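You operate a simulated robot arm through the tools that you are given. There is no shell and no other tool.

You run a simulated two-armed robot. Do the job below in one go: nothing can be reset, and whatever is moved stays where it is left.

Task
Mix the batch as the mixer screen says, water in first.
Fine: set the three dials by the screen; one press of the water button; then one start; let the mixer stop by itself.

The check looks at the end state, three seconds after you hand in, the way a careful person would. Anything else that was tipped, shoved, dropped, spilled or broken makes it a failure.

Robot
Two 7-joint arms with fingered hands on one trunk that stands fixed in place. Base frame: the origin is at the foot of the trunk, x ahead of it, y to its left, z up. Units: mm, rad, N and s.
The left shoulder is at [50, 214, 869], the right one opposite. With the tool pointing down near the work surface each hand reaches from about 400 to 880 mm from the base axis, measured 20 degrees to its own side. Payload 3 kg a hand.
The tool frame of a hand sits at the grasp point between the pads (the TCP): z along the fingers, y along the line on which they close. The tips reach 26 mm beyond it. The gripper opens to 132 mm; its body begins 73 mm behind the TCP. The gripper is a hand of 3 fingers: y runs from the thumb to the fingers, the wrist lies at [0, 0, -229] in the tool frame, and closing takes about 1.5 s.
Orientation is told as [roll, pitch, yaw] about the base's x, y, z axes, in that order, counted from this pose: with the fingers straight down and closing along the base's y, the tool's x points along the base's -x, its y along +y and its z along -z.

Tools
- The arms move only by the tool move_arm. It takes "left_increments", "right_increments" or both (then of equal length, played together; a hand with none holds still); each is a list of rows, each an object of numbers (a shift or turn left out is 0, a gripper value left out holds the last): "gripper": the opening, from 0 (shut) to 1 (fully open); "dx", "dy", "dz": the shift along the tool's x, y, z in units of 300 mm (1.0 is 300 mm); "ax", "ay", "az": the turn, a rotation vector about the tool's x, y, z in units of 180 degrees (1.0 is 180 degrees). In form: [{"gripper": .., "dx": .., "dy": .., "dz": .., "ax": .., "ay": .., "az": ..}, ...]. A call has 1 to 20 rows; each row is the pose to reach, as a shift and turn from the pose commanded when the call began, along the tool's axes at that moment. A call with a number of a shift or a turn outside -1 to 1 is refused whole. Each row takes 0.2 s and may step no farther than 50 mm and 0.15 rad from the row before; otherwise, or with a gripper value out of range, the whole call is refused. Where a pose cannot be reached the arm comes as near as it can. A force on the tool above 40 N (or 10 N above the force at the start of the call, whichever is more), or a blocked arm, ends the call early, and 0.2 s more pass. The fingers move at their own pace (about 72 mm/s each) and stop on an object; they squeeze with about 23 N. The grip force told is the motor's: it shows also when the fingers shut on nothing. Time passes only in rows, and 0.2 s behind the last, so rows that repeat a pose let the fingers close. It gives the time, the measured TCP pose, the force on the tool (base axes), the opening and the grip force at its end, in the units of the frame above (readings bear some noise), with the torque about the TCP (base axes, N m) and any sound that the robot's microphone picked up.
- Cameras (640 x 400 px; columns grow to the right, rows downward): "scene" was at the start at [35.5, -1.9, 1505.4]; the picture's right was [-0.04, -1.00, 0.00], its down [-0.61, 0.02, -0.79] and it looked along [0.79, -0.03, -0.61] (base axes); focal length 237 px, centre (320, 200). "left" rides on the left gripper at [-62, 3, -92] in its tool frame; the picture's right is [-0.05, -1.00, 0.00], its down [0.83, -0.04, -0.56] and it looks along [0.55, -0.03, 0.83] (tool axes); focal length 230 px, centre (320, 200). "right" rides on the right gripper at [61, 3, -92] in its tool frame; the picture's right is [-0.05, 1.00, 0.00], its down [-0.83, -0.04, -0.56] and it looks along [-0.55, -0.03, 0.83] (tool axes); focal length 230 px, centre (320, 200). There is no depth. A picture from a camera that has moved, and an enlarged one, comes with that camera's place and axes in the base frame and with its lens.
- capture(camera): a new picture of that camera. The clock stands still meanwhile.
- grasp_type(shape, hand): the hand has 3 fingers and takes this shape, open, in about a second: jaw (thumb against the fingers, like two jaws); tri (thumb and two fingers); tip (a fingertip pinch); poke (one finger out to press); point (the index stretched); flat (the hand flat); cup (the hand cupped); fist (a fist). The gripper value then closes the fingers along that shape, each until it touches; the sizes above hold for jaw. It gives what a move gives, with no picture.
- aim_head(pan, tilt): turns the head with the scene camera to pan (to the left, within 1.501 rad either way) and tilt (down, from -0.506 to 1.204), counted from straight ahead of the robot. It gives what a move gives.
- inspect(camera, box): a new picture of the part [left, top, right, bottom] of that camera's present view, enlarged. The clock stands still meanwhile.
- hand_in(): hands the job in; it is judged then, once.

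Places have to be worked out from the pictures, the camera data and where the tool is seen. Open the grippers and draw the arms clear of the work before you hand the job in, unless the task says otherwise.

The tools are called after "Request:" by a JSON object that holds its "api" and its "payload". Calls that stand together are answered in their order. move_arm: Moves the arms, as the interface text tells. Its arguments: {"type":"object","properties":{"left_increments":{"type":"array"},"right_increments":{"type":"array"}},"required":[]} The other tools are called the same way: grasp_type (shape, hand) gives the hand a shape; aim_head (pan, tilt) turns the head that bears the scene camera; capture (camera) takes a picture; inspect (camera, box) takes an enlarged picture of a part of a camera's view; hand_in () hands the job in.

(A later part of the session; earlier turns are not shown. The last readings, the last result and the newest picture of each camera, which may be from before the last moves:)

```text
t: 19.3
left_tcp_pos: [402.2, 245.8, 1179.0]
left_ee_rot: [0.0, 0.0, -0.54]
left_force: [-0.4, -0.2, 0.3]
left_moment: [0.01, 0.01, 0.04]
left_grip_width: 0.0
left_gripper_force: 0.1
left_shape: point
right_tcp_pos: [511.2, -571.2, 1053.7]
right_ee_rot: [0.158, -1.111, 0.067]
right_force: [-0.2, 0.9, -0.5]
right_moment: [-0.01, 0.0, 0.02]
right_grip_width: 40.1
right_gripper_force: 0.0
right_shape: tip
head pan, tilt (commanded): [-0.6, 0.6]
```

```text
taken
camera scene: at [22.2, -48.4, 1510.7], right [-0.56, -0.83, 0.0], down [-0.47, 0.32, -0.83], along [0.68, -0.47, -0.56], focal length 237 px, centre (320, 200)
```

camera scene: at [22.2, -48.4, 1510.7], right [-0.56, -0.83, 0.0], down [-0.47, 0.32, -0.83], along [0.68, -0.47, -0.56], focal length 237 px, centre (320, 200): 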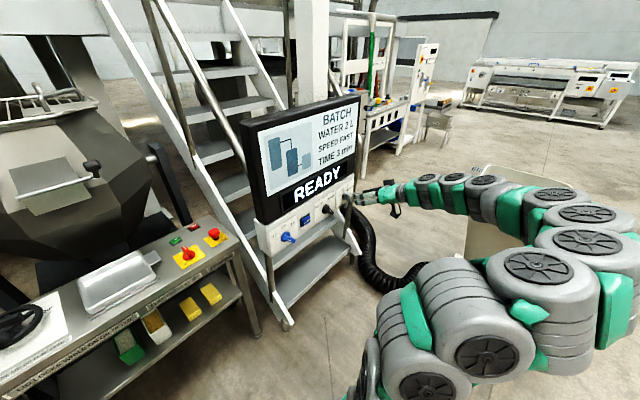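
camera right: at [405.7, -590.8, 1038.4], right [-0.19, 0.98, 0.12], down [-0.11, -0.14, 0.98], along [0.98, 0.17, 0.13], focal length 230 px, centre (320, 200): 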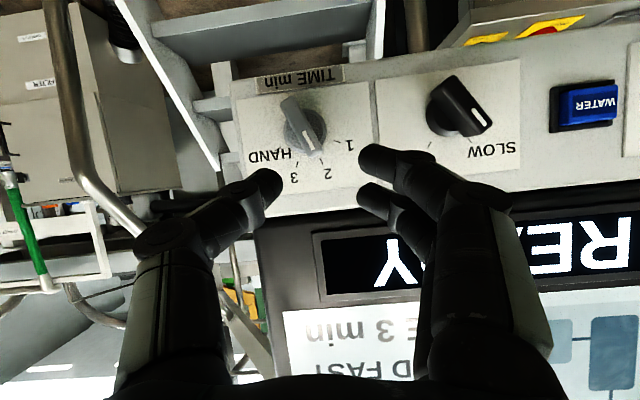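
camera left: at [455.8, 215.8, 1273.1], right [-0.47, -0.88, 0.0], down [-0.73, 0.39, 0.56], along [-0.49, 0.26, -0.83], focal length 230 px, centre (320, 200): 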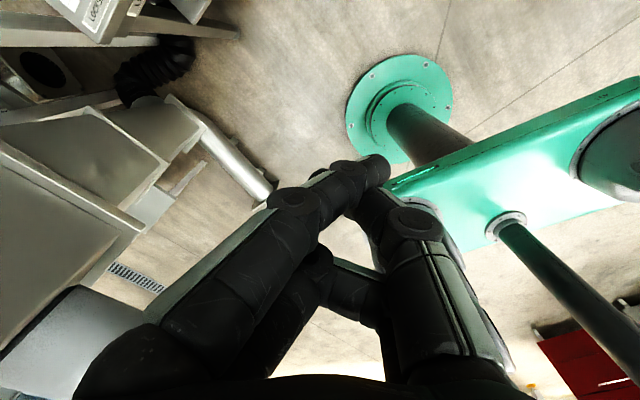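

In tip shape the two fingers sit about 15 mm either side of centre and the thumb at centre. I'll use the jaw instead, accepting a tilt of about 32 degrees but tilting along the handle so the pads lie flat on its sides; I set jaw and move to the pre-grasp pose for the time dial, handle at -22.5 degrees.

Request:
{"api": "grasp_type", "payload": {"shape": "jaw", "hand": "right"}}

Request:
{"api": "move_arm", "payload": {"right_increments": [{"gripper": 0.42, "dx": 0.0275, "dy": -0.0148, "dz": 0.0235, "ax": 0.0147, "ay": 0.0075, "az": -0.0339}, {"gripper": 0.42, "dx": 0.055, "dy": -0.0295, "dz": 0.047, "ax": 0.0294, "ay": 0.0149, "az": -0.0678}, {"gripper": 0.42, "dx": 0.0825, "dy": -0.0443, "dz": 0.0705, "ax": 0.044, "ay": 0.0224, "az": -0.1017}, {"gripper": 0.42, "dx": 0.11, "dy": -0.059, "dz": 0.094, "ax": 0.0587, "ay": 0.0298, "az": -0.1356}, {"gripper": 0.42, "dx": 0.11, "dy": -0.059, "dz": 0.094, "ax": 0.0587, "ay": 0.0298, "az": -0.1356}]}}

Request:
{"api": "capture", "payload": {"camera": "right"}}

Request:
{"api": "capture", "payload": {"camera": "scene"}}

```text
t: 20.2
left_tcp_pos: [401.9, 245.6, 1179.2]
left_ee_rot: [0.001, 0.0, -0.54]
left_force: [-0.6, 0.3, 0.0]
left_moment: [-0.04, 0.0, -0.03]
left_grip_width: 0.0
left_gripper_force: 0.0
left_shape: point
right_tcp_pos: [512.5, -572.6, 1054.1]
right_ee_rot: [0.16, -1.112, 0.068]
right_force: [0.2, 0.0, 0.5]
right_moment: [-0.01, 0.01, -0.02]
right_grip_width: 131.9
right_gripper_force: 0.1
right_shape: jaw
head pan, tilt (commanded): [-0.6, 0.6]
```

```text
t: 21.4
left_tcp_pos: [402.0, 245.3, 1180.3]
left_ee_rot: [0.0, -0.001, -0.539]
left_force: [-0.9, -0.2, 0.1]
left_moment: [0.0, 0.04, 0.0]
left_grip_width: 0.0
left_gripper_force: 0.1
left_shape: point
right_tcp_pos: [527.4, -573.5, 1015.0]
right_ee_rot: [-0.66, -0.892, 0.792]
right_force: [0.4, 0.1, 1.3]
right_moment: [0.02, 0.01, 0.04]
right_grip_width: 55.6
right_gripper_force: 0.1
right_shape: jaw
right hand out of reach, approached as far as the arm can: row 1, 2, 3, 4, 5
head pan, tilt (commanded): [-0.6, 0.6]
```

```text
taken
camera right: at [422.1, -597.4, 1012.1], right [-0.2, 0.92, -0.34], down [-0.11, 0.33, 0.94], along [0.97, 0.23, 0.03], focal length 230 px, centre (320, 200)
```

right: 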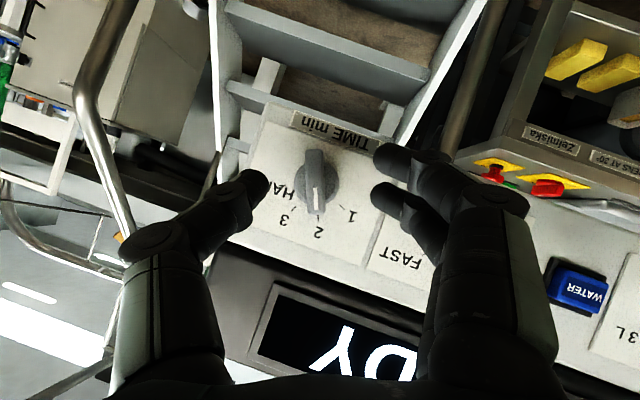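

```text
taken
camera scene: at [22.1, -48.4, 1510.7], right [-0.56, -0.83, 0.0], down [-0.47, 0.32, -0.83], along [0.68, -0.47, -0.56], focal length 237 px, centre (320, 200)
```

scene: 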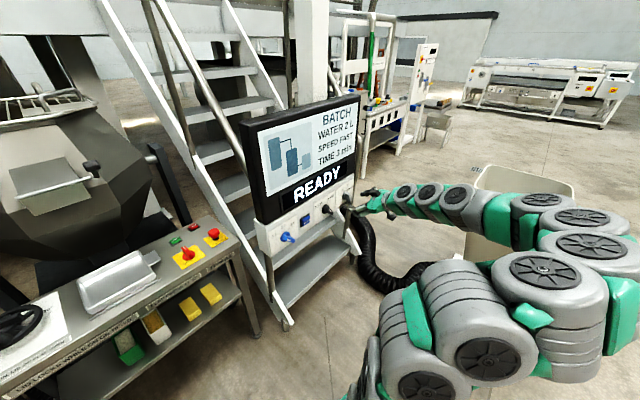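

The hand took the wanted attitude (handle looks upright between thumb and fingers), just about 10 mm off in position. I zoom to fix the knob's place relative to the fingers.

Request:
{"api": "inspect", "payload": {"camera": "right", "box": [240, 110, 400, 250]}}

```text
2.86 times, centred on (320, 180) of right
camera zoom: at [422.1, -597.4, 1012.1], right [-0.2, 0.92, -0.34], down [-0.11, 0.33, 0.94], along [0.97, 0.23, 0.03], focal length 657 px, centre (320, 257)
```

zoom: 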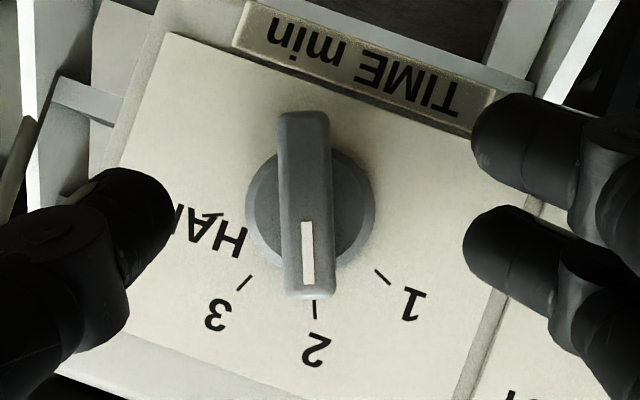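

The view is clear: pointer on 2, knob centre at about tool [-27, -4, 66], and the thumb tip confirmed near z=26. I advance so the knob sits between the pads (shift about [-18, -4, +35] in tool axes), then check.

Request:
{"api": "move_arm", "payload": {"right_increments": [{"gripper": 0.42, "dx": -0.02, "dy": -0.0047, "dz": 0.039}, {"gripper": 0.42, "dx": -0.04, "dy": -0.0093, "dz": 0.078}, {"gripper": 0.42, "dx": -0.06, "dy": -0.014, "dz": 0.117}]}}

Request:
{"api": "capture", "payload": {"camera": "right"}}

Request:
{"api": "inspect", "payload": {"camera": "scene", "box": [310, 160, 430, 250]}}

```text
t: 22.2
left_tcp_pos: [401.8, 244.6, 1180.5]
left_ee_rot: [-0.001, 0.001, -0.539]
left_force: [-0.3, -0.2, 0.7]
left_moment: [-0.02, -0.01, 0.02]
left_grip_width: 0.0
left_gripper_force: 0.1
left_shape: point
right_tcp_pos: [567.6, -568.5, 1015.5]
right_ee_rot: [-0.662, -0.899, 0.802]
right_force: [0.7, 0.0, -0.1]
right_moment: [-0.05, 0.01, 0.01]
right_grip_width: 55.9
right_gripper_force: 0.1
right_shape: jaw
head pan, tilt (commanded): [-0.6, 0.6]
```

```text
taken
camera right: at [462.1, -593.8, 1009.6], right [-0.21, 0.92, -0.34], down [-0.12, 0.32, 0.94], along [0.97, 0.24, 0.04], focal length 230 px, centre (320, 200)
```

right: 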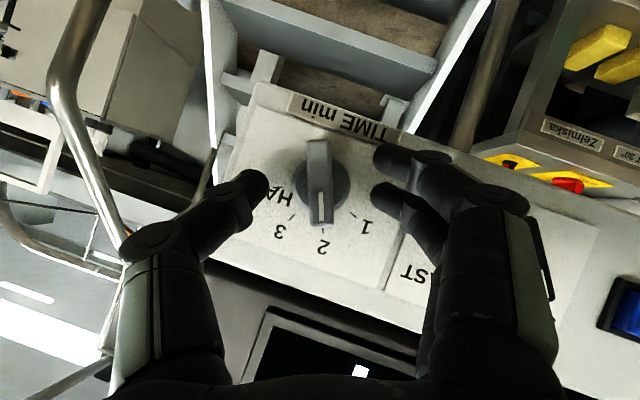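

```text
4.44 times, centred on (370, 205) of scene
camera zoom: at [22.1, -48.4, 1510.7], right [-0.57, -0.83, 0.0], down [-0.47, 0.32, -0.83], along [0.68, -0.47, -0.56], focal length 1054 px, centre (98, 178)
```

zoom: 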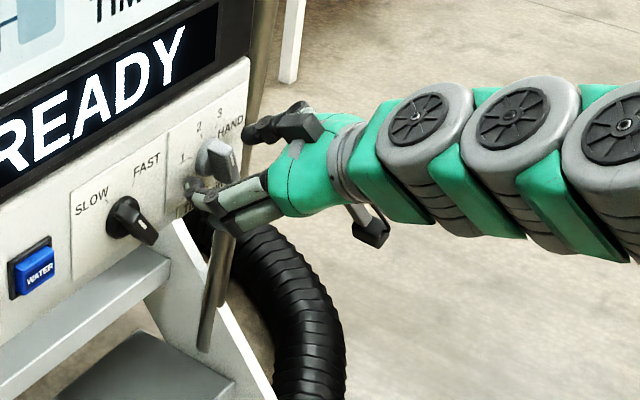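

The approach was reached without complaint. I check the finger-to-handle relation closely before closing.

Request:
{"api": "inspect", "payload": {"camera": "scene", "box": [340, 180, 390, 215]}}

Request:
{"api": "inspect", "payload": {"camera": "right", "box": [240, 120, 400, 240]}}

```text
11.43 times, centred on (365, 198) of scene
camera zoom: at [22.1, -48.4, 1510.7], right [-0.57, -0.83, 0.0], down [-0.47, 0.32, -0.83], along [0.68, -0.47, -0.56], focal length 2711 px, centre (-194, 229)
```

zoom: 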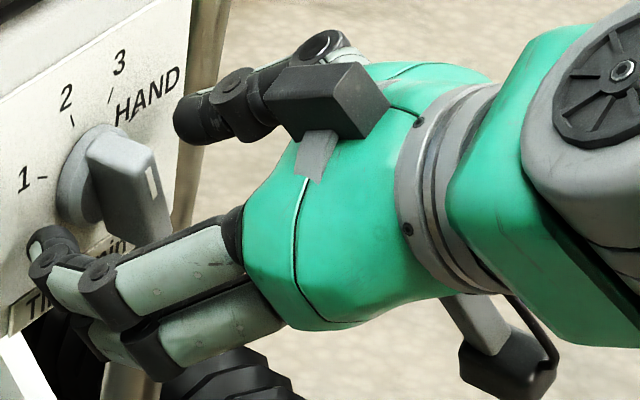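

```text
3.33 times, centred on (320, 180) of right
camera zoom: at [462.1, -593.8, 1009.6], right [-0.21, 0.92, -0.34], down [-0.12, 0.32, 0.94], along [0.97, 0.24, 0.04], focal length 767 px, centre (320, 267)
```

zoom: 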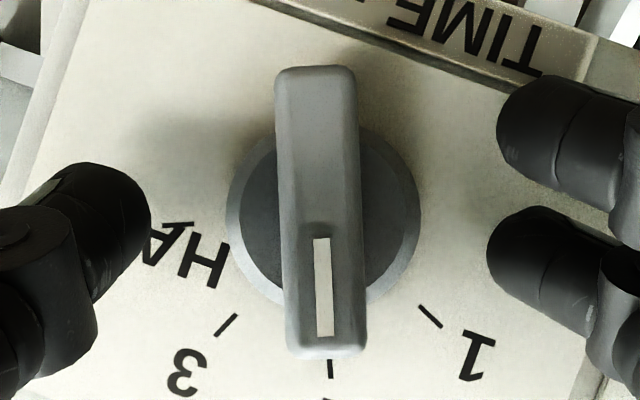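

Thumb and fingers straddle the handle with the knob centred at tool y≈0. I close the grip on it.

Request:
{"api": "move_arm", "payload": {"right_increments": [{"gripper": 0.2}, {"gripper": 0.1}, {"gripper": 0.0}, {"gripper": 0.0}, {"gripper": 0.0}]}}

Request:
{"api": "inspect", "payload": {"camera": "right", "box": [240, 120, 400, 240]}}

Request:
{"api": "inspect", "payload": {"camera": "scene", "box": [340, 180, 390, 215]}}

```text
t: 23.4
left_tcp_pos: [401.2, 244.8, 1181.0]
left_ee_rot: [0.001, -0.001, -0.54]
left_force: [0.7, 1.1, 0.6]
left_moment: [0.0, 0.05, -0.02]
left_grip_width: 0.1
left_gripper_force: 0.0
left_shape: point
right_tcp_pos: [568.5, -567.7, 1015.0]
right_ee_rot: [-0.663, -0.9, 0.804]
right_force: [-2.6, 0.4, -2.0]
right_moment: [0.01, 0.04, 0.22]
right_grip_width: 11.9
right_gripper_force: 23.0
right_shape: jaw
head pan, tilt (commanded): [-0.6, 0.6]
```

```text
3.33 times, centred on (320, 180) of right
camera zoom: at [462.2, -593.4, 1009.7], right [-0.21, 0.92, -0.34], down [-0.12, 0.32, 0.94], along [0.97, 0.24, 0.04], focal length 767 px, centre (320, 267)
```

zoom: 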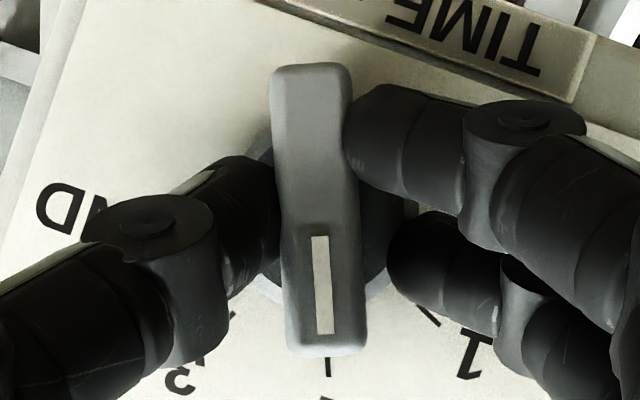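

```text
11.43 times, centred on (365, 198) of scene
camera zoom: at [22.1, -48.5, 1510.7], right [-0.56, -0.83, 0.0], down [-0.47, 0.32, -0.83], along [0.68, -0.47, -0.56], focal length 2711 px, centre (-194, 229)
```

zoom: 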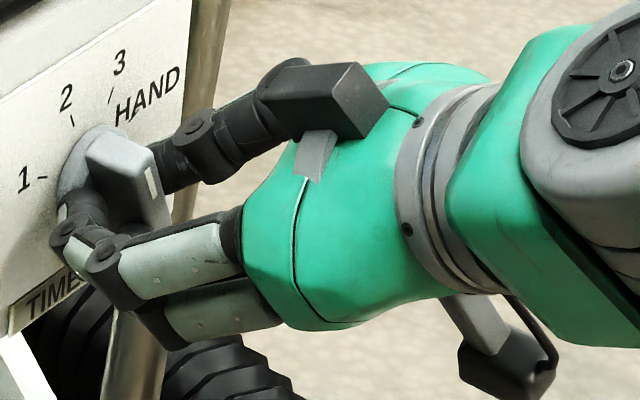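

Grip holds: 11.9 mm wide handle, 23 N. I turn the hand about the knob axis clockwise, first half (22.5 degrees), and watch the forces.

Request:
{"api": "move_arm", "payload": {"right_increments": [{"gripper": 0.0, "dx": 0.0002, "dy": -0.0034, "dz": 0.0001, "ax": -0.0221, "az": 0.0353}, {"gripper": 0.0, "dx": 0.0008, "dy": -0.0067, "dz": 0.0005, "ax": -0.0442, "az": 0.0707}, {"gripper": 0.0, "dx": 0.0017, "dy": -0.01, "dz": 0.001, "ax": -0.0663, "az": 0.106}]}}

Request:
{"api": "inspect", "payload": {"camera": "right", "box": [240, 120, 400, 240]}}

Request:
{"api": "inspect", "payload": {"camera": "scene", "box": [340, 180, 390, 215]}}

```text
t: 24.2
left_tcp_pos: [401.7, 244.8, 1179.7]
left_ee_rot: [0.0, 0.0, -0.54]
left_force: [1.3, 0.4, -0.3]
left_moment: [-0.03, 0.01, -0.03]
left_grip_width: 0.2
left_gripper_force: 0.0
left_shape: point
right_tcp_pos: [568.1, -569.9, 1015.3]
right_ee_rot: [0.001, -1.015, 0.253]
right_force: [-4.6, -0.4, -1.0]
right_moment: [-0.02, -0.01, 0.23]
right_grip_width: 11.8
right_gripper_force: 22.7
right_shape: jaw
head pan, tilt (commanded): [-0.6, 0.6]
```

```text
3.33 times, centred on (320, 180) of right
camera zoom: at [462.3, -595.1, 1011.3], right [-0.23, 0.97, 0.05], down [-0.02, -0.05, 1.0], along [0.97, 0.22, 0.03], focal length 767 px, centre (320, 267)
```

zoom: 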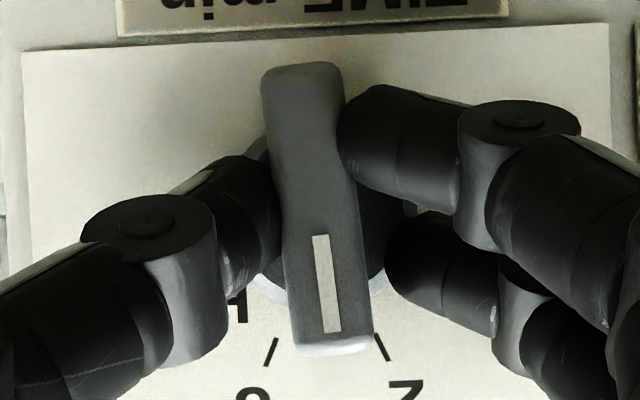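

```text
11.43 times, centred on (365, 198) of scene
camera zoom: at [22.0, -48.4, 1510.7], right [-0.57, -0.82, 0.0], down [-0.47, 0.32, -0.83], along [0.68, -0.47, -0.56], focal length 2711 px, centre (-194, 229)
```

zoom: 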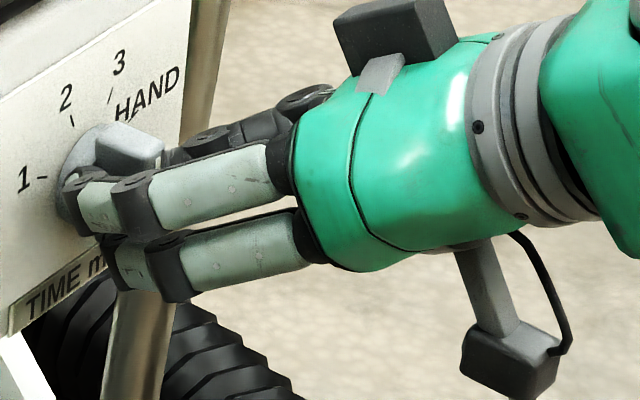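

The knob turns with the hand, lagging a few degrees; forces are small. I turn the remaining 22.5 degrees.

Request:
{"api": "move_arm", "payload": {"right_increments": [{"gripper": 0.0, "dx": 0.0002, "dy": -0.0034, "dz": 0.0001, "ax": -0.0221, "az": 0.0353}, {"gripper": 0.0, "dx": 0.0008, "dy": -0.0067, "dz": 0.0005, "ax": -0.0442, "az": 0.0707}, {"gripper": 0.0, "dx": 0.0017, "dy": -0.01, "dz": 0.001, "ax": -0.0663, "az": 0.106}]}}

Request:
{"api": "inspect", "payload": {"camera": "right", "box": [240, 120, 400, 240]}}

Request:
{"api": "inspect", "payload": {"camera": "scene", "box": [340, 180, 390, 215]}}

```text
t: 25.0
left_tcp_pos: [401.9, 245.4, 1179.6]
left_ee_rot: [-0.001, 0.001, -0.541]
left_force: [-0.2, -0.4, -0.5]
left_moment: [0.02, 0.0, 0.03]
left_grip_width: 0.0
left_gripper_force: 0.1
left_shape: point
right_tcp_pos: [569.0, -573.4, 1015.2]
right_ee_rot: [0.669, -0.901, -0.297]
right_force: [2.7, -6.5, 0.2]
right_moment: [0.03, -0.17, 0.0]
right_grip_width: 12.0
right_gripper_force: 22.6
right_shape: jaw
head pan, tilt (commanded): [-0.6, 0.6]
```

```text
3.33 times, centred on (320, 180) of right
camera zoom: at [462.4, -596.9, 1012.6], right [-0.2, 0.88, 0.42], down [0.08, -0.42, 0.91], along [0.98, 0.22, 0.02], focal length 767 px, centre (320, 267)
```

zoom: 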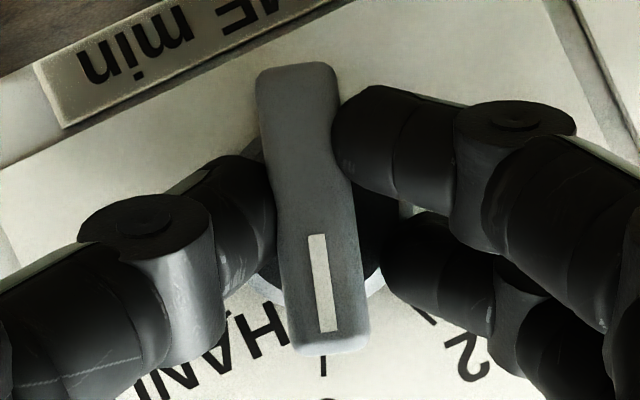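

```text
11.43 times, centred on (365, 198) of scene
camera zoom: at [22.2, -48.6, 1510.7], right [-0.56, -0.83, 0.0], down [-0.47, 0.32, -0.83], along [0.68, -0.47, -0.56], focal length 2711 px, centre (-194, 229)
```

zoom: 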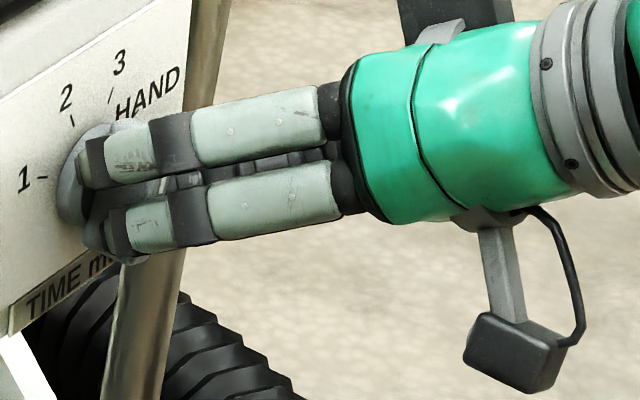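

The pointer has come to the 3 tick. I open the fingers and back off straight from the panel to look.

Request:
{"api": "move_arm", "payload": {"right_increments": [{"gripper": 0.42}, {"gripper": 0.42}, {"gripper": 0.42}, {"gripper": 0.42, "dx": 0.035, "dz": -0.0565}, {"gripper": 0.42, "dx": 0.07, "dz": -0.113}, {"gripper": 0.42, "dx": 0.106, "dz": -0.17}, {"gripper": 0.42, "dx": 0.124, "dz": -0.198}]}}

Request:
{"api": "inspect", "payload": {"camera": "right", "box": [220, 100, 420, 240]}}

Request:
{"api": "inspect", "payload": {"camera": "scene", "box": [320, 175, 390, 220]}}

```text
t: 26.6
left_tcp_pos: [401.7, 244.7, 1178.4]
left_ee_rot: [0.0, 0.002, -0.538]
left_force: [0.6, 0.5, -0.9]
left_moment: [-0.02, 0.0, -0.01]
left_grip_width: 0.3
left_gripper_force: 0.1
left_shape: point
right_tcp_pos: [501.3, -591.3, 1013.8]
right_ee_rot: [0.664, -0.903, -0.295]
right_force: [0.4, 0.2, -0.2]
right_moment: [0.0, -0.01, 0.04]
right_grip_width: 54.9
right_gripper_force: 0.0
right_shape: jaw
head pan, tilt (commanded): [-0.6, 0.6]
```

```text
2.86 times, centred on (320, 170) of right
camera zoom: at [395.5, -615.0, 1012.3], right [-0.2, 0.88, 0.42], down [0.08, -0.42, 0.91], along [0.98, 0.22, 0.02], focal length 657 px, centre (320, 286)
```

zoom: 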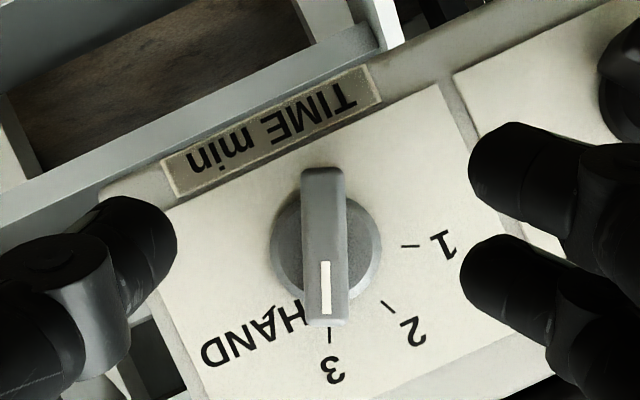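

```text
8.89 times, centred on (355, 198) of scene
camera zoom: at [22.1, -48.4, 1510.7], right [-0.56, -0.83, 0.0], down [-0.47, 0.32, -0.83], along [0.68, -0.47, -0.56], focal length 2109 px, centre (9, 222)
```

zoom: 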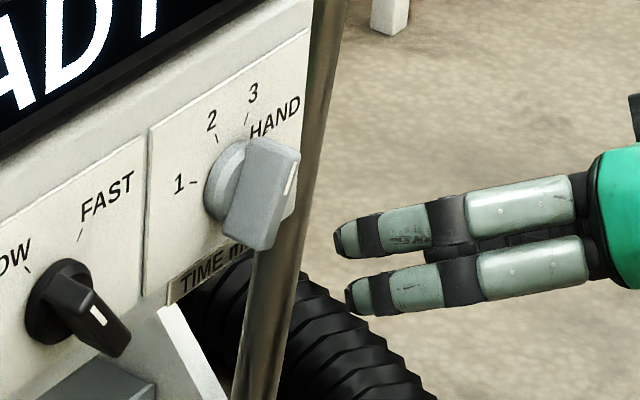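

The time dial now points exactly at 3. Next is the speed dial: I move left in front of it at about 100 mm stand-off, rolling the hand to match its handle at about -36 degrees.

Request:
{"api": "move_arm", "payload": {"right_increments": [{"dx": 0.015, "dy": 0.0465, "dz": 0.0144, "ax": 0.0215, "az": -0.0345}, {"dx": 0.03, "dy": 0.093, "dz": 0.0288, "ax": 0.0431, "az": -0.0689}, {"dx": 0.045, "dy": 0.1395, "dz": 0.0431, "ax": 0.0646, "az": -0.1034}, {"dx": 0.06, "dy": 0.186, "dz": 0.0575, "ax": 0.0862, "az": -0.1378}, {"dx": 0.075, "dy": 0.2325, "dz": 0.0719, "ax": 0.1077, "az": -0.1723}, {"dx": 0.09, "dy": 0.279, "dz": 0.0863, "ax": 0.1292, "az": -0.2067}, {"dx": 0.105, "dy": 0.3255, "dz": 0.1006, "ax": 0.1508, "az": -0.2412}, {"dx": 0.12, "dy": 0.372, "dz": 0.115, "ax": 0.1723, "az": -0.2756}]}}

Request:
{"api": "capture", "payload": {"camera": "right"}}

Request:
{"api": "capture", "payload": {"camera": "scene"}}

```text
t: 28.4
left_tcp_pos: [402.6, 245.1, 1180.2]
left_ee_rot: [0.0, 0.0, -0.54]
left_force: [0.4, -0.2, 0.3]
left_moment: [-0.03, 0.0, 0.0]
left_grip_width: 0.0
left_gripper_force: 0.0
left_shape: point
right_tcp_pos: [513.1, -516.2, 1035.3]
right_ee_rot: [-0.938, -0.757, 1.013]
right_force: [0.1, 0.4, -0.5]
right_moment: [0.01, -0.02, -0.01]
right_grip_width: 55.2
right_gripper_force: 0.1
right_shape: jaw
right hand out of reach, approached as far as the arm can: row 7, 8
head pan, tilt (commanded): [-0.6, 0.6]
```

```text
taken
camera right: at [408.2, -544.3, 1031.1], right [-0.19, 0.81, -0.55], down [-0.17, 0.53, 0.83], along [0.97, 0.25, 0.04], focal length 230 px, centre (320, 200)
```

right: 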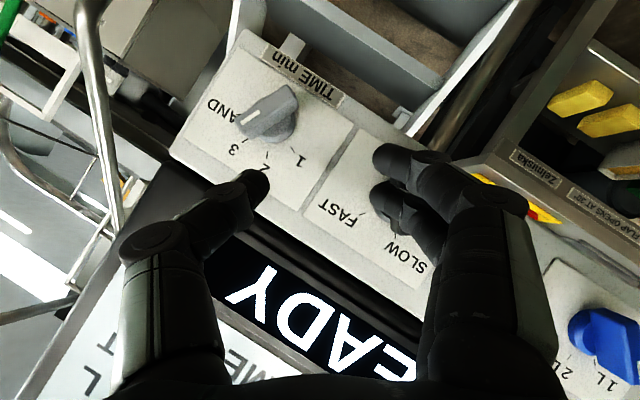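

```text
taken
camera scene: at [22.1, -48.4, 1510.7], right [-0.57, -0.83, 0.0], down [-0.47, 0.32, -0.83], along [0.68, -0.47, -0.56], focal length 237 px, centre (320, 200)
```

scene: 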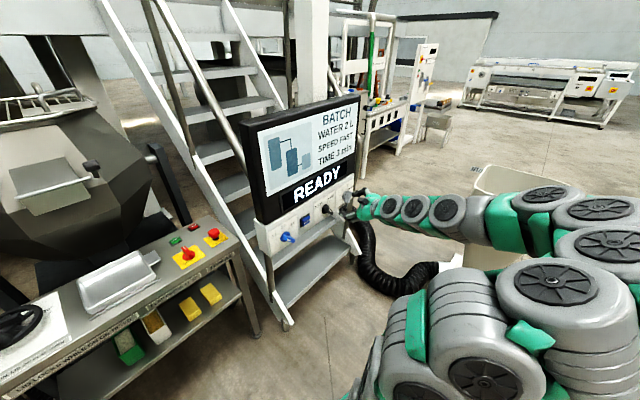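

That roll could not be reached this far left; the hand stopped at [513, -516, 1035]. I switch to keeping the wrist straight above-behind (tilt vertical) with only a finger roll of about -32 degrees for the speed handle, which needs less reach.

Request:
{"api": "move_arm", "payload": {"right_increments": [{"dx": -0.0104, "dy": 0.0602, "dz": -0.0129, "ax": -0.033, "ay": -0.0092, "az": -0.0013}, {"dx": -0.0209, "dy": 0.1205, "dz": -0.0258, "ax": -0.0661, "ay": -0.0185, "az": -0.0027}, {"dx": -0.0313, "dy": 0.1807, "dz": -0.0387, "ax": -0.0991, "ay": -0.0277, "az": -0.004}]}}

Request:
{"api": "capture", "payload": {"camera": "right"}}

```text
t: 29.2
left_tcp_pos: [402.0, 244.2, 1180.1]
left_ee_rot: [0.0, 0.001, -0.54]
left_force: [0.0, 0.3, -0.1]
left_moment: [0.0, 0.01, -0.02]
left_grip_width: 0.0
left_gripper_force: 0.0
left_shape: point
right_tcp_pos: [499.8, -451.9, 1016.4]
right_ee_rot: [-0.695, -0.797, 1.095]
right_force: [0.8, -0.6, 0.2]
right_moment: [0.02, -0.02, 0.02]
right_grip_width: 55.5
right_gripper_force: 0.1
right_shape: jaw
right hand out of reach, approached as far as the arm can: row 3
head pan, tilt (commanded): [-0.6, 0.6]
```

```text
taken
camera right: at [406.1, -504.8, 1020.6], right [-0.46, 0.79, -0.41], down [-0.17, 0.37, 0.91], along [0.87, 0.49, -0.04], focal length 230 px, centre (320, 200)
```

right: 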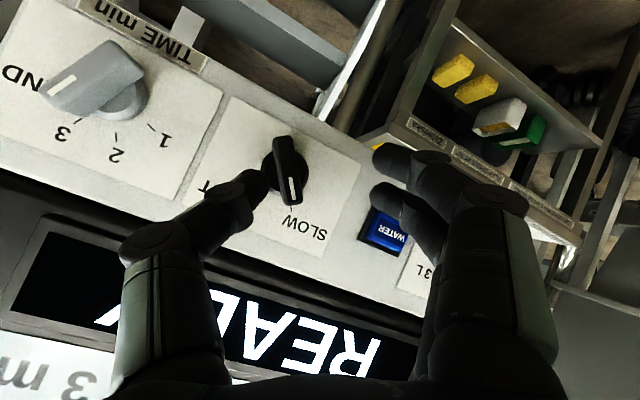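

The speed knob is now just left of centre between the fingers. I zoom in to measure its offset.

Request:
{"api": "inspect", "payload": {"camera": "right", "box": [220, 100, 420, 240]}}

```text
2.86 times, centred on (320, 170) of right
camera zoom: at [406.1, -504.8, 1020.6], right [-0.46, 0.79, -0.41], down [-0.17, 0.37, 0.91], along [0.87, 0.49, -0.04], focal length 657 px, centre (320, 286)
```

zoom: 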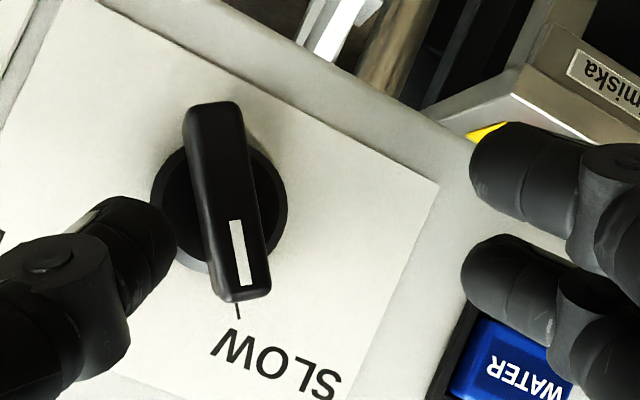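

The knob centre comes out at about [579, -448, 1006], i.e. 24 mm toward the thumb side and 29 mm ahead. I shift sideways first, then advance.

Request:
{"api": "move_arm", "payload": {"right_increments": [{"gripper": 0.42, "dx": -0.025, "dy": -0.081}, {"gripper": 0.42, "dx": -0.025, "dy": -0.081, "dz": 0.05}]}}

Request:
{"api": "inspect", "payload": {"camera": "right", "box": [220, 100, 420, 240]}}

```text
t: 29.8
left_tcp_pos: [402.3, 245.0, 1180.2]
left_ee_rot: [0.0, 0.0, -0.541]
left_force: [0.0, 0.3, 0.1]
left_moment: [0.01, 0.01, 0.04]
left_grip_width: 0.0
left_gripper_force: 0.1
left_shape: point
right_tcp_pos: [528.4, -457.5, 1027.6]
right_ee_rot: [-0.697, -0.8, 1.101]
right_force: [0.5, -0.1, 0.0]
right_moment: [-0.03, -0.02, 0.0]
right_grip_width: 55.1
right_gripper_force: 0.0
right_shape: jaw
right hand out of reach, approached as far as the arm can: row 1, 2
head pan, tilt (commanded): [-0.6, 0.6]
```

```text
2.86 times, centred on (320, 170) of right
camera zoom: at [434.2, -511.1, 1029.9], right [-0.46, 0.79, -0.41], down [-0.17, 0.37, 0.91], along [0.87, 0.49, -0.03], focal length 657 px, centre (320, 286)
```

zoom: 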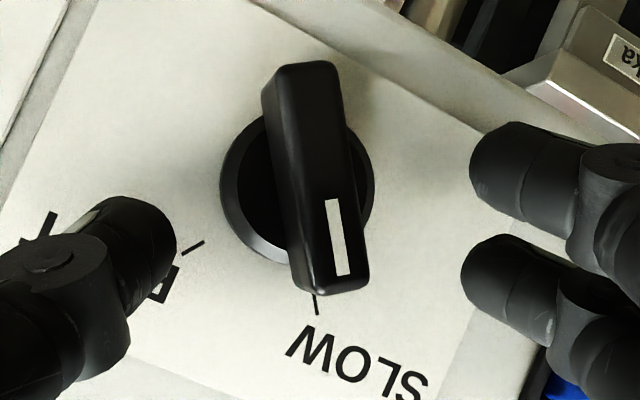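

The knob is centred between the fingers now, with its handle about 13 mm further in. I advance those last millimetres.

Request:
{"api": "move_arm", "payload": {"right_increments": [{"gripper": 0.42, "dx": 0.01, "dy": -0.004, "dz": 0.022}, {"gripper": 0.42, "dx": 0.02, "dy": -0.0073, "dz": 0.043}]}}

Request:
{"api": "inspect", "payload": {"camera": "right", "box": [220, 100, 420, 240]}}

Request:
{"api": "inspect", "payload": {"camera": "scene", "box": [310, 180, 370, 225]}}

```text
t: 30.4
left_tcp_pos: [402.4, 246.2, 1179.7]
left_ee_rot: [-0.002, 0.001, -0.539]
left_force: [0.4, -0.5, 0.0]
left_moment: [0.01, 0.01, -0.01]
left_grip_width: 0.1
left_gripper_force: 0.1
left_shape: point
right_tcp_pos: [539.6, -457.0, 1017.8]
right_ee_rot: [-0.697, -0.803, 1.104]
right_force: [0.6, 0.2, -0.1]
right_moment: [0.03, 0.0, 0.01]
right_grip_width: 55.4
right_gripper_force: 0.0
right_shape: jaw
head pan, tilt (commanded): [-0.6, 0.6]
```

```text
2.86 times, centred on (320, 170) of right
camera zoom: at [444.5, -510.6, 1020.0], right [-0.46, 0.79, -0.41], down [-0.18, 0.37, 0.91], along [0.87, 0.49, -0.03], focal length 657 px, centre (320, 286)
```

zoom: 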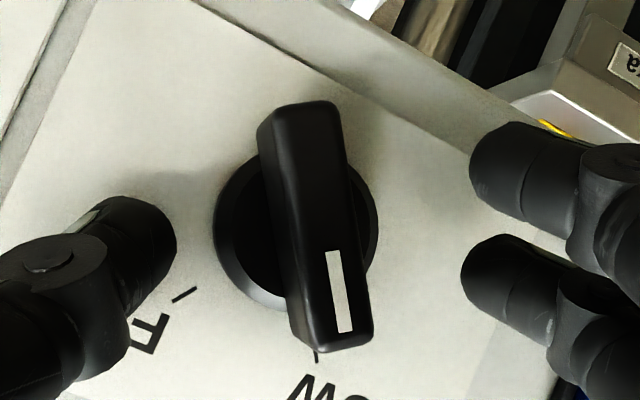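

```text
8.89 times, centred on (340, 202) of scene
camera zoom: at [22.1, -48.4, 1510.7], right [-0.56, -0.83, 0.0], down [-0.47, 0.32, -0.83], along [0.68, -0.47, -0.56], focal length 2109 px, centre (142, 178)
```

zoom: 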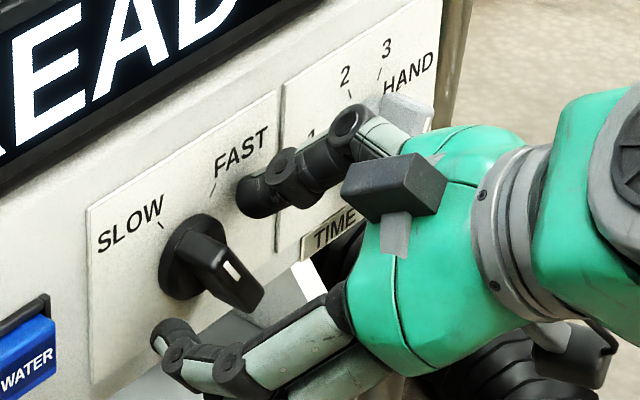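

The handle is centred (tool y about -2, 6 mm inside the tips) and the thumb clears the time knob. I close the grip.

Request:
{"api": "move_arm", "payload": {"right_increments": [{"gripper": 0.2, "dy": -0.004}, {"gripper": 0.1, "dy": -0.007}, {"gripper": 0.0, "dy": -0.007}, {"gripper": 0.0, "dy": -0.007}, {"gripper": 0.0, "dy": -0.007}]}}

Request:
{"api": "inspect", "payload": {"camera": "right", "box": [220, 100, 420, 240]}}

Request:
{"api": "inspect", "payload": {"camera": "scene", "box": [310, 180, 370, 225]}}

```text
t: 31.6
left_tcp_pos: [403.1, 245.4, 1179.3]
left_ee_rot: [0.001, 0.001, -0.54]
left_force: [0.1, 0.3, 0.0]
left_moment: [0.0, 0.01, -0.02]
left_grip_width: 0.1
left_gripper_force: 0.1
left_shape: point
right_tcp_pos: [539.3, -458.5, 1019.2]
right_ee_rot: [-0.698, -0.801, 1.102]
right_force: [-3.0, -4.8, -4.4]
right_moment: [-0.02, -0.05, -0.4]
right_grip_width: 15.6
right_gripper_force: 22.4
right_shape: jaw
right hand out of reach, approached as far as the arm can: row 1, 2, 3, 4, 5
head pan, tilt (commanded): [-0.6, 0.6]
```

```text
2.86 times, centred on (320, 170) of right
camera zoom: at [445.0, -512.2, 1021.4], right [-0.46, 0.79, -0.41], down [-0.17, 0.37, 0.91], along [0.87, 0.49, -0.03], focal length 657 px, centre (320, 286)
```

zoom: 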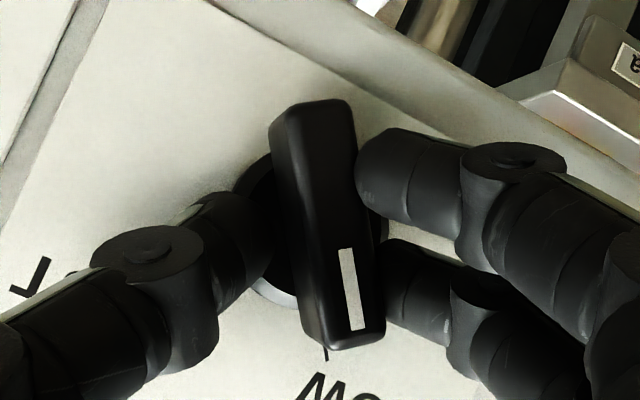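

```text
8.89 times, centred on (340, 202) of scene
camera zoom: at [22.1, -48.6, 1510.7], right [-0.57, -0.82, 0.0], down [-0.47, 0.32, -0.83], along [0.68, -0.47, -0.56], focal length 2109 px, centre (142, 178)
```

zoom: 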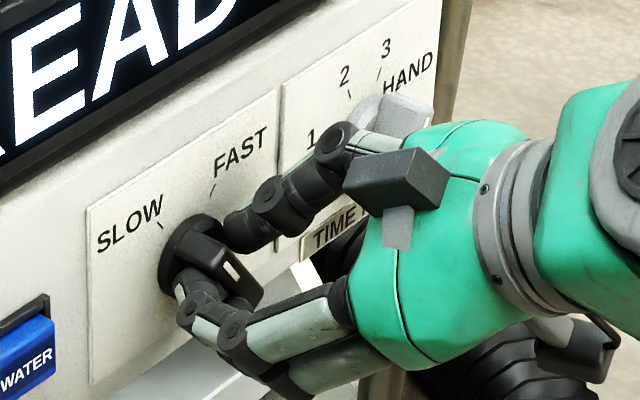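

Grip is on (22 N), all fingers touching. I turn clockwise about the knob axis by 36 degrees as a first half.

Request:
{"api": "move_arm", "payload": {"right_increments": [{"gripper": 0.0, "dx": 0.0024, "dy": -0.0036, "dz": 0.0002, "ax": -0.0186, "ay": -0.0107, "az": 0.0338}, {"gripper": 0.0, "dx": 0.0052, "dy": -0.0068, "dz": 0.0007, "ax": -0.0373, "ay": -0.0214, "az": 0.0675}, {"gripper": 0.0, "dx": 0.0083, "dy": -0.0097, "dz": 0.0015, "ax": -0.0559, "ay": -0.032, "az": 0.1013}, {"gripper": 0.0, "dx": 0.0117, "dy": -0.0122, "dz": 0.0026, "ax": -0.0746, "ay": -0.0427, "az": 0.135}, {"gripper": 0.0, "dx": 0.0152, "dy": -0.0143, "dz": 0.0039, "ax": -0.0932, "ay": -0.0534, "az": 0.1688}]}}

Request:
{"api": "inspect", "payload": {"camera": "right", "box": [220, 100, 420, 240]}}

Request:
{"api": "inspect", "payload": {"camera": "scene", "box": [310, 180, 370, 225]}}

```text
t: 31.9
left_tcp_pos: [401.0, 244.2, 1179.3]
left_ee_rot: [-0.001, 0.0, -0.54]
left_force: [-0.1, -0.4, -0.7]
left_moment: [-0.03, -0.02, 0.0]
left_grip_width: 0.0
left_gripper_force: 0.1
left_shape: point
right_tcp_pos: [539.3, -457.7, 1019.4]
right_ee_rot: [-0.643, -0.836, 1.047]
right_force: [-14.5, -12.3, -7.0]
right_moment: [-0.14, -0.03, -0.68]
right_grip_width: 15.8
right_gripper_force: 22.9
right_shape: jaw
right hand out of reach, approached as far as the arm can: row 1
head pan, tilt (commanded): [-0.6, 0.6]
stopped in row 1 (right hand): the force on the tool passed its limit at 47 N (the readings are from after the stop); the commanded pose is now the measured one
```

```text
2.86 times, centred on (320, 170) of right
camera zoom: at [444.7, -510.6, 1021.7], right [-0.45, 0.81, -0.36], down [-0.15, 0.33, 0.93], along [0.88, 0.48, -0.02], focal length 657 px, centre (320, 286)
```

zoom: 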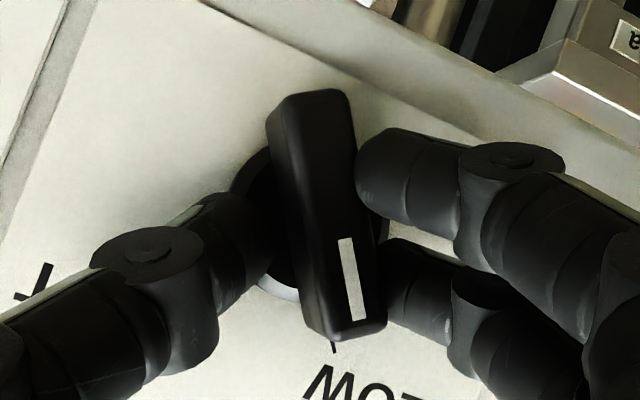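

```text
8.89 times, centred on (340, 202) of scene
camera zoom: at [21.9, -48.6, 1510.7], right [-0.57, -0.82, 0.0], down [-0.47, 0.32, -0.83], along [0.68, -0.47, -0.56], focal length 2109 px, centre (142, 178)
```

zoom: 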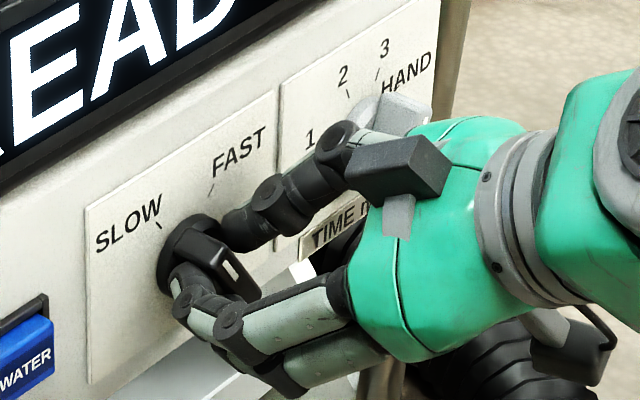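

The turn hit a force limit because the arm is at the edge of its reach here. I release and back off from the panel, to come again with a steeper, more comfortable tilt.

Request:
{"api": "move_arm", "payload": {"right_increments": [{"gripper": 0.2}, {"gripper": 0.42}, {"gripper": 0.42}, {"gripper": 0.42}, {"gripper": 0.42, "dx": 0.03, "dy": 0.018, "dz": -0.06}, {"gripper": 0.42, "dx": 0.06, "dy": 0.036, "dz": -0.12}, {"gripper": 0.42, "dx": 0.07, "dy": 0.043, "dz": -0.155}]}}

Request:
{"api": "capture", "payload": {"camera": "right"}}

Request:
{"api": "capture", "payload": {"camera": "scene"}}

```text
t: 33.5
left_tcp_pos: [400.5, 245.0, 1180.4]
left_ee_rot: [0.001, 0.0, -0.54]
left_force: [-0.1, -0.3, 0.1]
left_moment: [-0.02, 0.0, 0.0]
left_grip_width: 0.1
left_gripper_force: 0.1
left_shape: point
right_tcp_pos: [495.0, -454.7, 1026.4]
right_ee_rot: [-0.632, -0.828, 1.037]
right_force: [-0.3, 0.2, 0.3]
right_moment: [-0.01, 0.0, 0.0]
right_grip_width: 54.9
right_gripper_force: 0.2
right_shape: jaw
right hand out of reach, approached as far as the arm can: row 6, 7
head pan, tilt (commanded): [-0.6, 0.6]
```

```text
taken
camera right: at [398.9, -507.0, 1029.4], right [-0.45, 0.82, -0.36], down [-0.14, 0.33, 0.93], along [0.88, 0.47, -0.03], focal length 230 px, centre (320, 200)
```

right: 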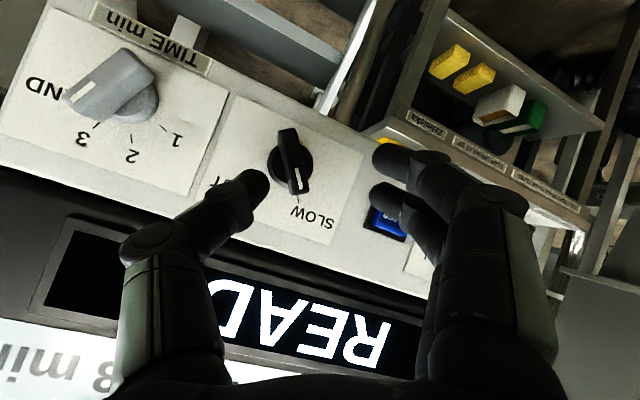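

```text
taken
camera scene: at [22.1, -48.4, 1510.7], right [-0.56, -0.83, 0.0], down [-0.47, 0.32, -0.83], along [0.68, -0.47, -0.56], focal length 237 px, centre (320, 200)
```

scene: 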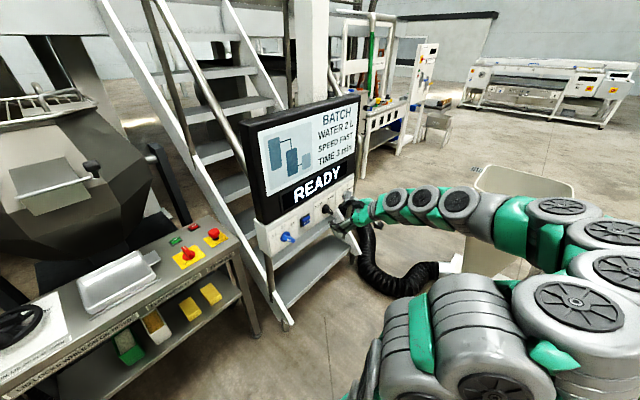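

Time is still on 3 and speed on SLOW. I'll push the speed handle with a single finger instead, which needs no rolling; I set the right hand to the poke shape to see where its finger is.

Request:
{"api": "grasp_type", "payload": {"shape": "poke", "hand": "right"}}

Request:
{"api": "capture", "payload": {"camera": "right"}}

Request:
{"api": "inspect", "payload": {"camera": "scene", "box": [310, 170, 400, 235]}}

```text
t: 34.4
left_tcp_pos: [401.9, 246.2, 1179.9]
left_ee_rot: [0.0, 0.0, -0.539]
left_force: [-0.1, -0.3, 0.2]
left_moment: [0.02, 0.01, 0.0]
left_grip_width: 0.1
left_gripper_force: 0.1
left_shape: point
right_tcp_pos: [494.7, -456.7, 1026.2]
right_ee_rot: [-0.634, -0.831, 1.035]
right_force: [0.3, -0.7, 0.0]
right_moment: [-0.03, 0.01, -0.01]
right_grip_width: 0.0
right_gripper_force: 0.0
right_shape: poke
head pan, tilt (commanded): [-0.6, 0.6]
```

```text
taken
camera right: at [399.1, -507.0, 1029.3], right [-0.45, 0.82, -0.36], down [-0.15, 0.33, 0.93], along [0.88, 0.47, -0.03], focal length 230 px, centre (320, 200)
```

right: 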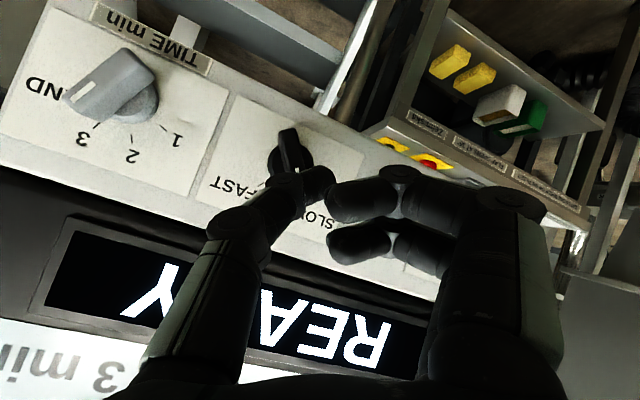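

```text
6.15 times, centred on (355, 202) of scene
camera zoom: at [22.1, -48.4, 1510.7], right [-0.56, -0.83, 0.0], down [-0.47, 0.32, -0.83], along [0.68, -0.47, -0.56], focal length 1460 px, centre (105, 185)
```

zoom: 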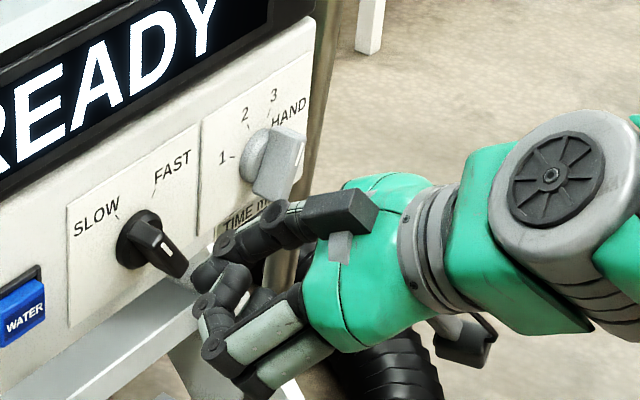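

In poke shape the thumb is the stretched finger, its tip near tool [0, 3, 24], and the fingers curl behind it. I rotate to a comfortable 45-degree tilt with level roll, placing the thumb tip to the right of the speed handle at about 45 mm from the panel.

Request:
{"api": "move_arm", "payload": {"right_increments": [{"dx": 0.0134, "dy": -0.0346, "dz": 0.0183, "ax": -0.0043, "ay": 0.0164, "az": 0.0392}, {"dx": 0.0269, "dy": -0.0692, "dz": 0.0365, "ax": -0.0086, "ay": 0.0329, "az": 0.0784}, {"dx": 0.0403, "dy": -0.1037, "dz": 0.0548, "ax": -0.0129, "ay": 0.0493, "az": 0.1175}, {"dx": 0.0537, "dy": -0.1383, "dz": 0.073, "ax": -0.0172, "ay": 0.0657, "az": 0.1567}]}}

Request:
{"api": "capture", "payload": {"camera": "right"}}

Request:
{"api": "inspect", "payload": {"camera": "scene", "box": [310, 170, 400, 235]}}

```text
t: 35.4
left_tcp_pos: [402.0, 244.3, 1179.4]
left_ee_rot: [0.0, -0.001, -0.54]
left_force: [0.1, -0.3, -0.4]
left_moment: [0.0, -0.01, -0.01]
left_grip_width: 0.0
left_gripper_force: 0.1
left_shape: point
right_tcp_pos: [526.6, -492.4, 1019.9]
right_ee_rot: [0.005, -0.795, 0.26]
right_force: [-0.6, 0.1, 0.0]
right_moment: [-0.02, 0.01, -0.02]
right_grip_width: 0.0
right_gripper_force: 0.0
right_shape: poke
head pan, tilt (commanded): [-0.6, 0.6]
```

```text
taken
camera right: at [423.1, -516.8, 1040.0], right [-0.23, 0.97, 0.04], down [0.19, 0.0, 0.98], along [0.95, 0.23, -0.19], focal length 230 px, centre (320, 200)
```

right: 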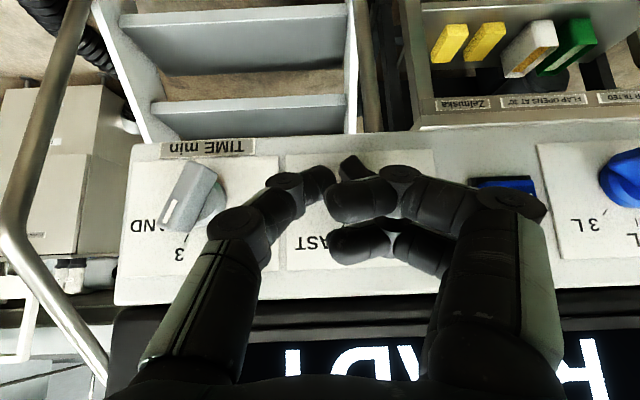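

```text
6.15 times, centred on (355, 202) of scene
camera zoom: at [22.1, -48.5, 1510.7], right [-0.57, -0.82, 0.0], down [-0.47, 0.32, -0.83], along [0.68, -0.47, -0.56], focal length 1460 px, centre (105, 185)
```

zoom: 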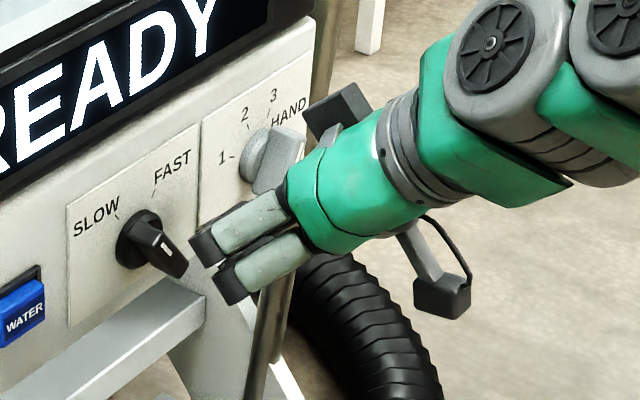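

This posture is comfortably in reach, but the curled fingers would strike the handle's other end. With a 45-degree tilt a rolled jaw grip may be reachable, so I test that attitude at about 85 mm stand-off.

Request:
{"api": "move_arm", "payload": {"right_increments": [{"dx": 0.0132, "dy": 0.0243, "dz": -0.0092, "ax": 0.0283, "az": -0.0283}, {"dx": 0.0264, "dy": 0.0485, "dz": -0.0184, "ax": 0.0566, "az": -0.0566}, {"dx": 0.0396, "dy": 0.0728, "dz": -0.0276, "ax": 0.0848, "az": -0.0848}, {"dx": 0.0528, "dy": 0.097, "dz": -0.0368, "ax": 0.1131, "az": -0.1131}, {"dx": 0.066, "dy": 0.1213, "dz": -0.046, "ax": 0.1414, "az": -0.1414}]}}

Request:
{"api": "grasp_type", "payload": {"shape": "jaw", "hand": "right"}}

Request:
{"api": "capture", "payload": {"camera": "right"}}

```text
t: 36.6
left_tcp_pos: [401.5, 244.7, 1180.6]
left_ee_rot: [-0.001, 0.001, -0.539]
left_force: [-0.3, 0.4, -0.4]
left_moment: [-0.01, 0.0, -0.01]
left_grip_width: 0.0
left_gripper_force: 0.0
left_shape: point
right_tcp_pos: [506.5, -482.0, 1023.3]
right_ee_rot: [-0.652, -0.686, 0.687]
right_force: [0.1, 0.0, 0.0]
right_moment: [-0.02, 0.04, 0.02]
right_grip_width: 0.0
right_gripper_force: 0.1
right_shape: poke
right hand out of reach, approached as far as the arm can: row 4, 5
head pan, tilt (commanded): [-0.6, 0.6]
```

```text
t: 37.5
left_tcp_pos: [401.9, 244.5, 1179.4]
left_ee_rot: [0.001, 0.0, -0.54]
left_force: [-0.1, 0.3, 0.0]
left_moment: [-0.01, 0.0, 0.0]
left_grip_width: 0.0
left_gripper_force: 0.0
left_shape: point
right_tcp_pos: [506.4, -481.4, 1022.7]
right_ee_rot: [-0.654, -0.686, 0.687]
right_force: [0.4, -0.4, 0.1]
right_moment: [0.03, 0.05, -0.03]
right_grip_width: 131.8
right_gripper_force: 0.0
right_shape: jaw
head pan, tilt (commanded): [-0.6, 0.6]
```

```text
taken
camera right: at [399.6, -494.3, 1038.3], right [-0.17, 0.88, -0.44], down [0.08, 0.45, 0.89], along [0.98, 0.12, -0.15], focal length 230 px, centre (320, 200)
```

right: 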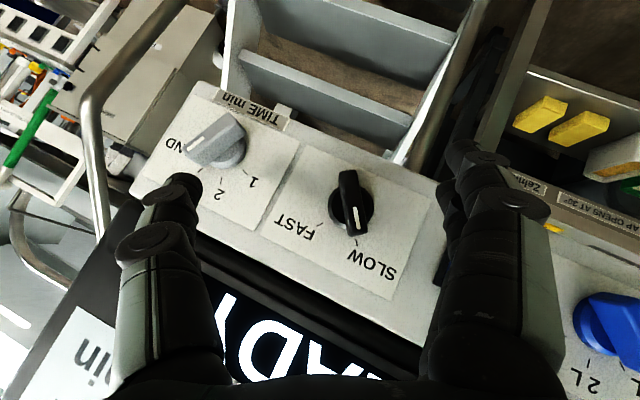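

The arm resists pointing rightward, so the roll stopped at about -29 degrees. I go instead to a vertical 45-degree tilt with the fingers rolled about -27 degrees, in front of the knob at 62 mm, where turning clockwise moves the wrist to its comfortable right side.

Request:
{"api": "move_arm", "payload": {"right_increments": [{"gripper": 0.42, "dx": -0.0144, "dy": 0.0168, "dz": 0.0106, "ax": -0.037, "ay": -0.0078, "az": -0.0142}, {"gripper": 0.42, "dx": -0.0289, "dy": 0.0335, "dz": 0.0211, "ax": -0.0739, "ay": -0.0156, "az": -0.0283}, {"gripper": 0.42, "dx": -0.0433, "dy": 0.0503, "dz": 0.0317, "ax": -0.1109, "ay": -0.0234, "az": -0.0425}, {"gripper": 0.42, "dx": -0.0433, "dy": 0.0503, "dz": 0.0317, "ax": -0.1109, "ay": -0.0234, "az": -0.0425}]}}

Request:
{"api": "inspect", "payload": {"camera": "right", "box": [220, 100, 420, 240]}}

```text
t: 38.5
left_tcp_pos: [401.9, 245.8, 1179.1]
left_ee_rot: [-0.001, -0.001, -0.538]
left_force: [-0.4, -0.6, 0.8]
left_moment: [-0.02, -0.02, -0.02]
left_grip_width: 0.0
left_gripper_force: 0.0
left_shape: point
right_tcp_pos: [517.8, -462.9, 1018.0]
right_ee_rot: [-0.429, -0.681, 0.881]
right_force: [-0.1, -0.1, 0.4]
right_moment: [-0.01, -0.02, -0.01]
right_grip_width: 56.2
right_gripper_force: 0.1
right_shape: jaw
head pan, tilt (commanded): [-0.6, 0.6]
```

```text
2.86 times, centred on (320, 170) of right
camera zoom: at [425.9, -513.3, 1042.8], right [-0.51, 0.81, -0.29], down [0.05, 0.37, 0.93], along [0.86, 0.46, -0.23], focal length 657 px, centre (320, 286)
```

zoom: 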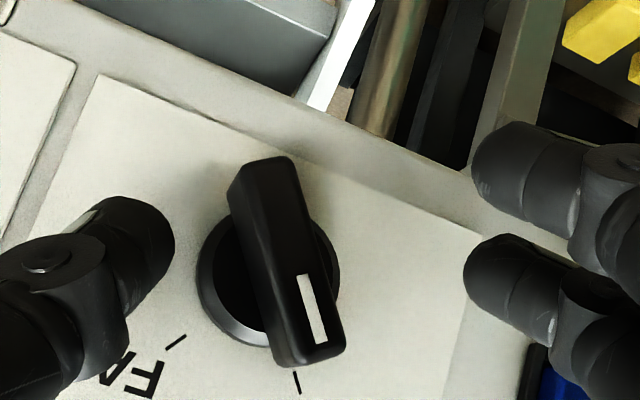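

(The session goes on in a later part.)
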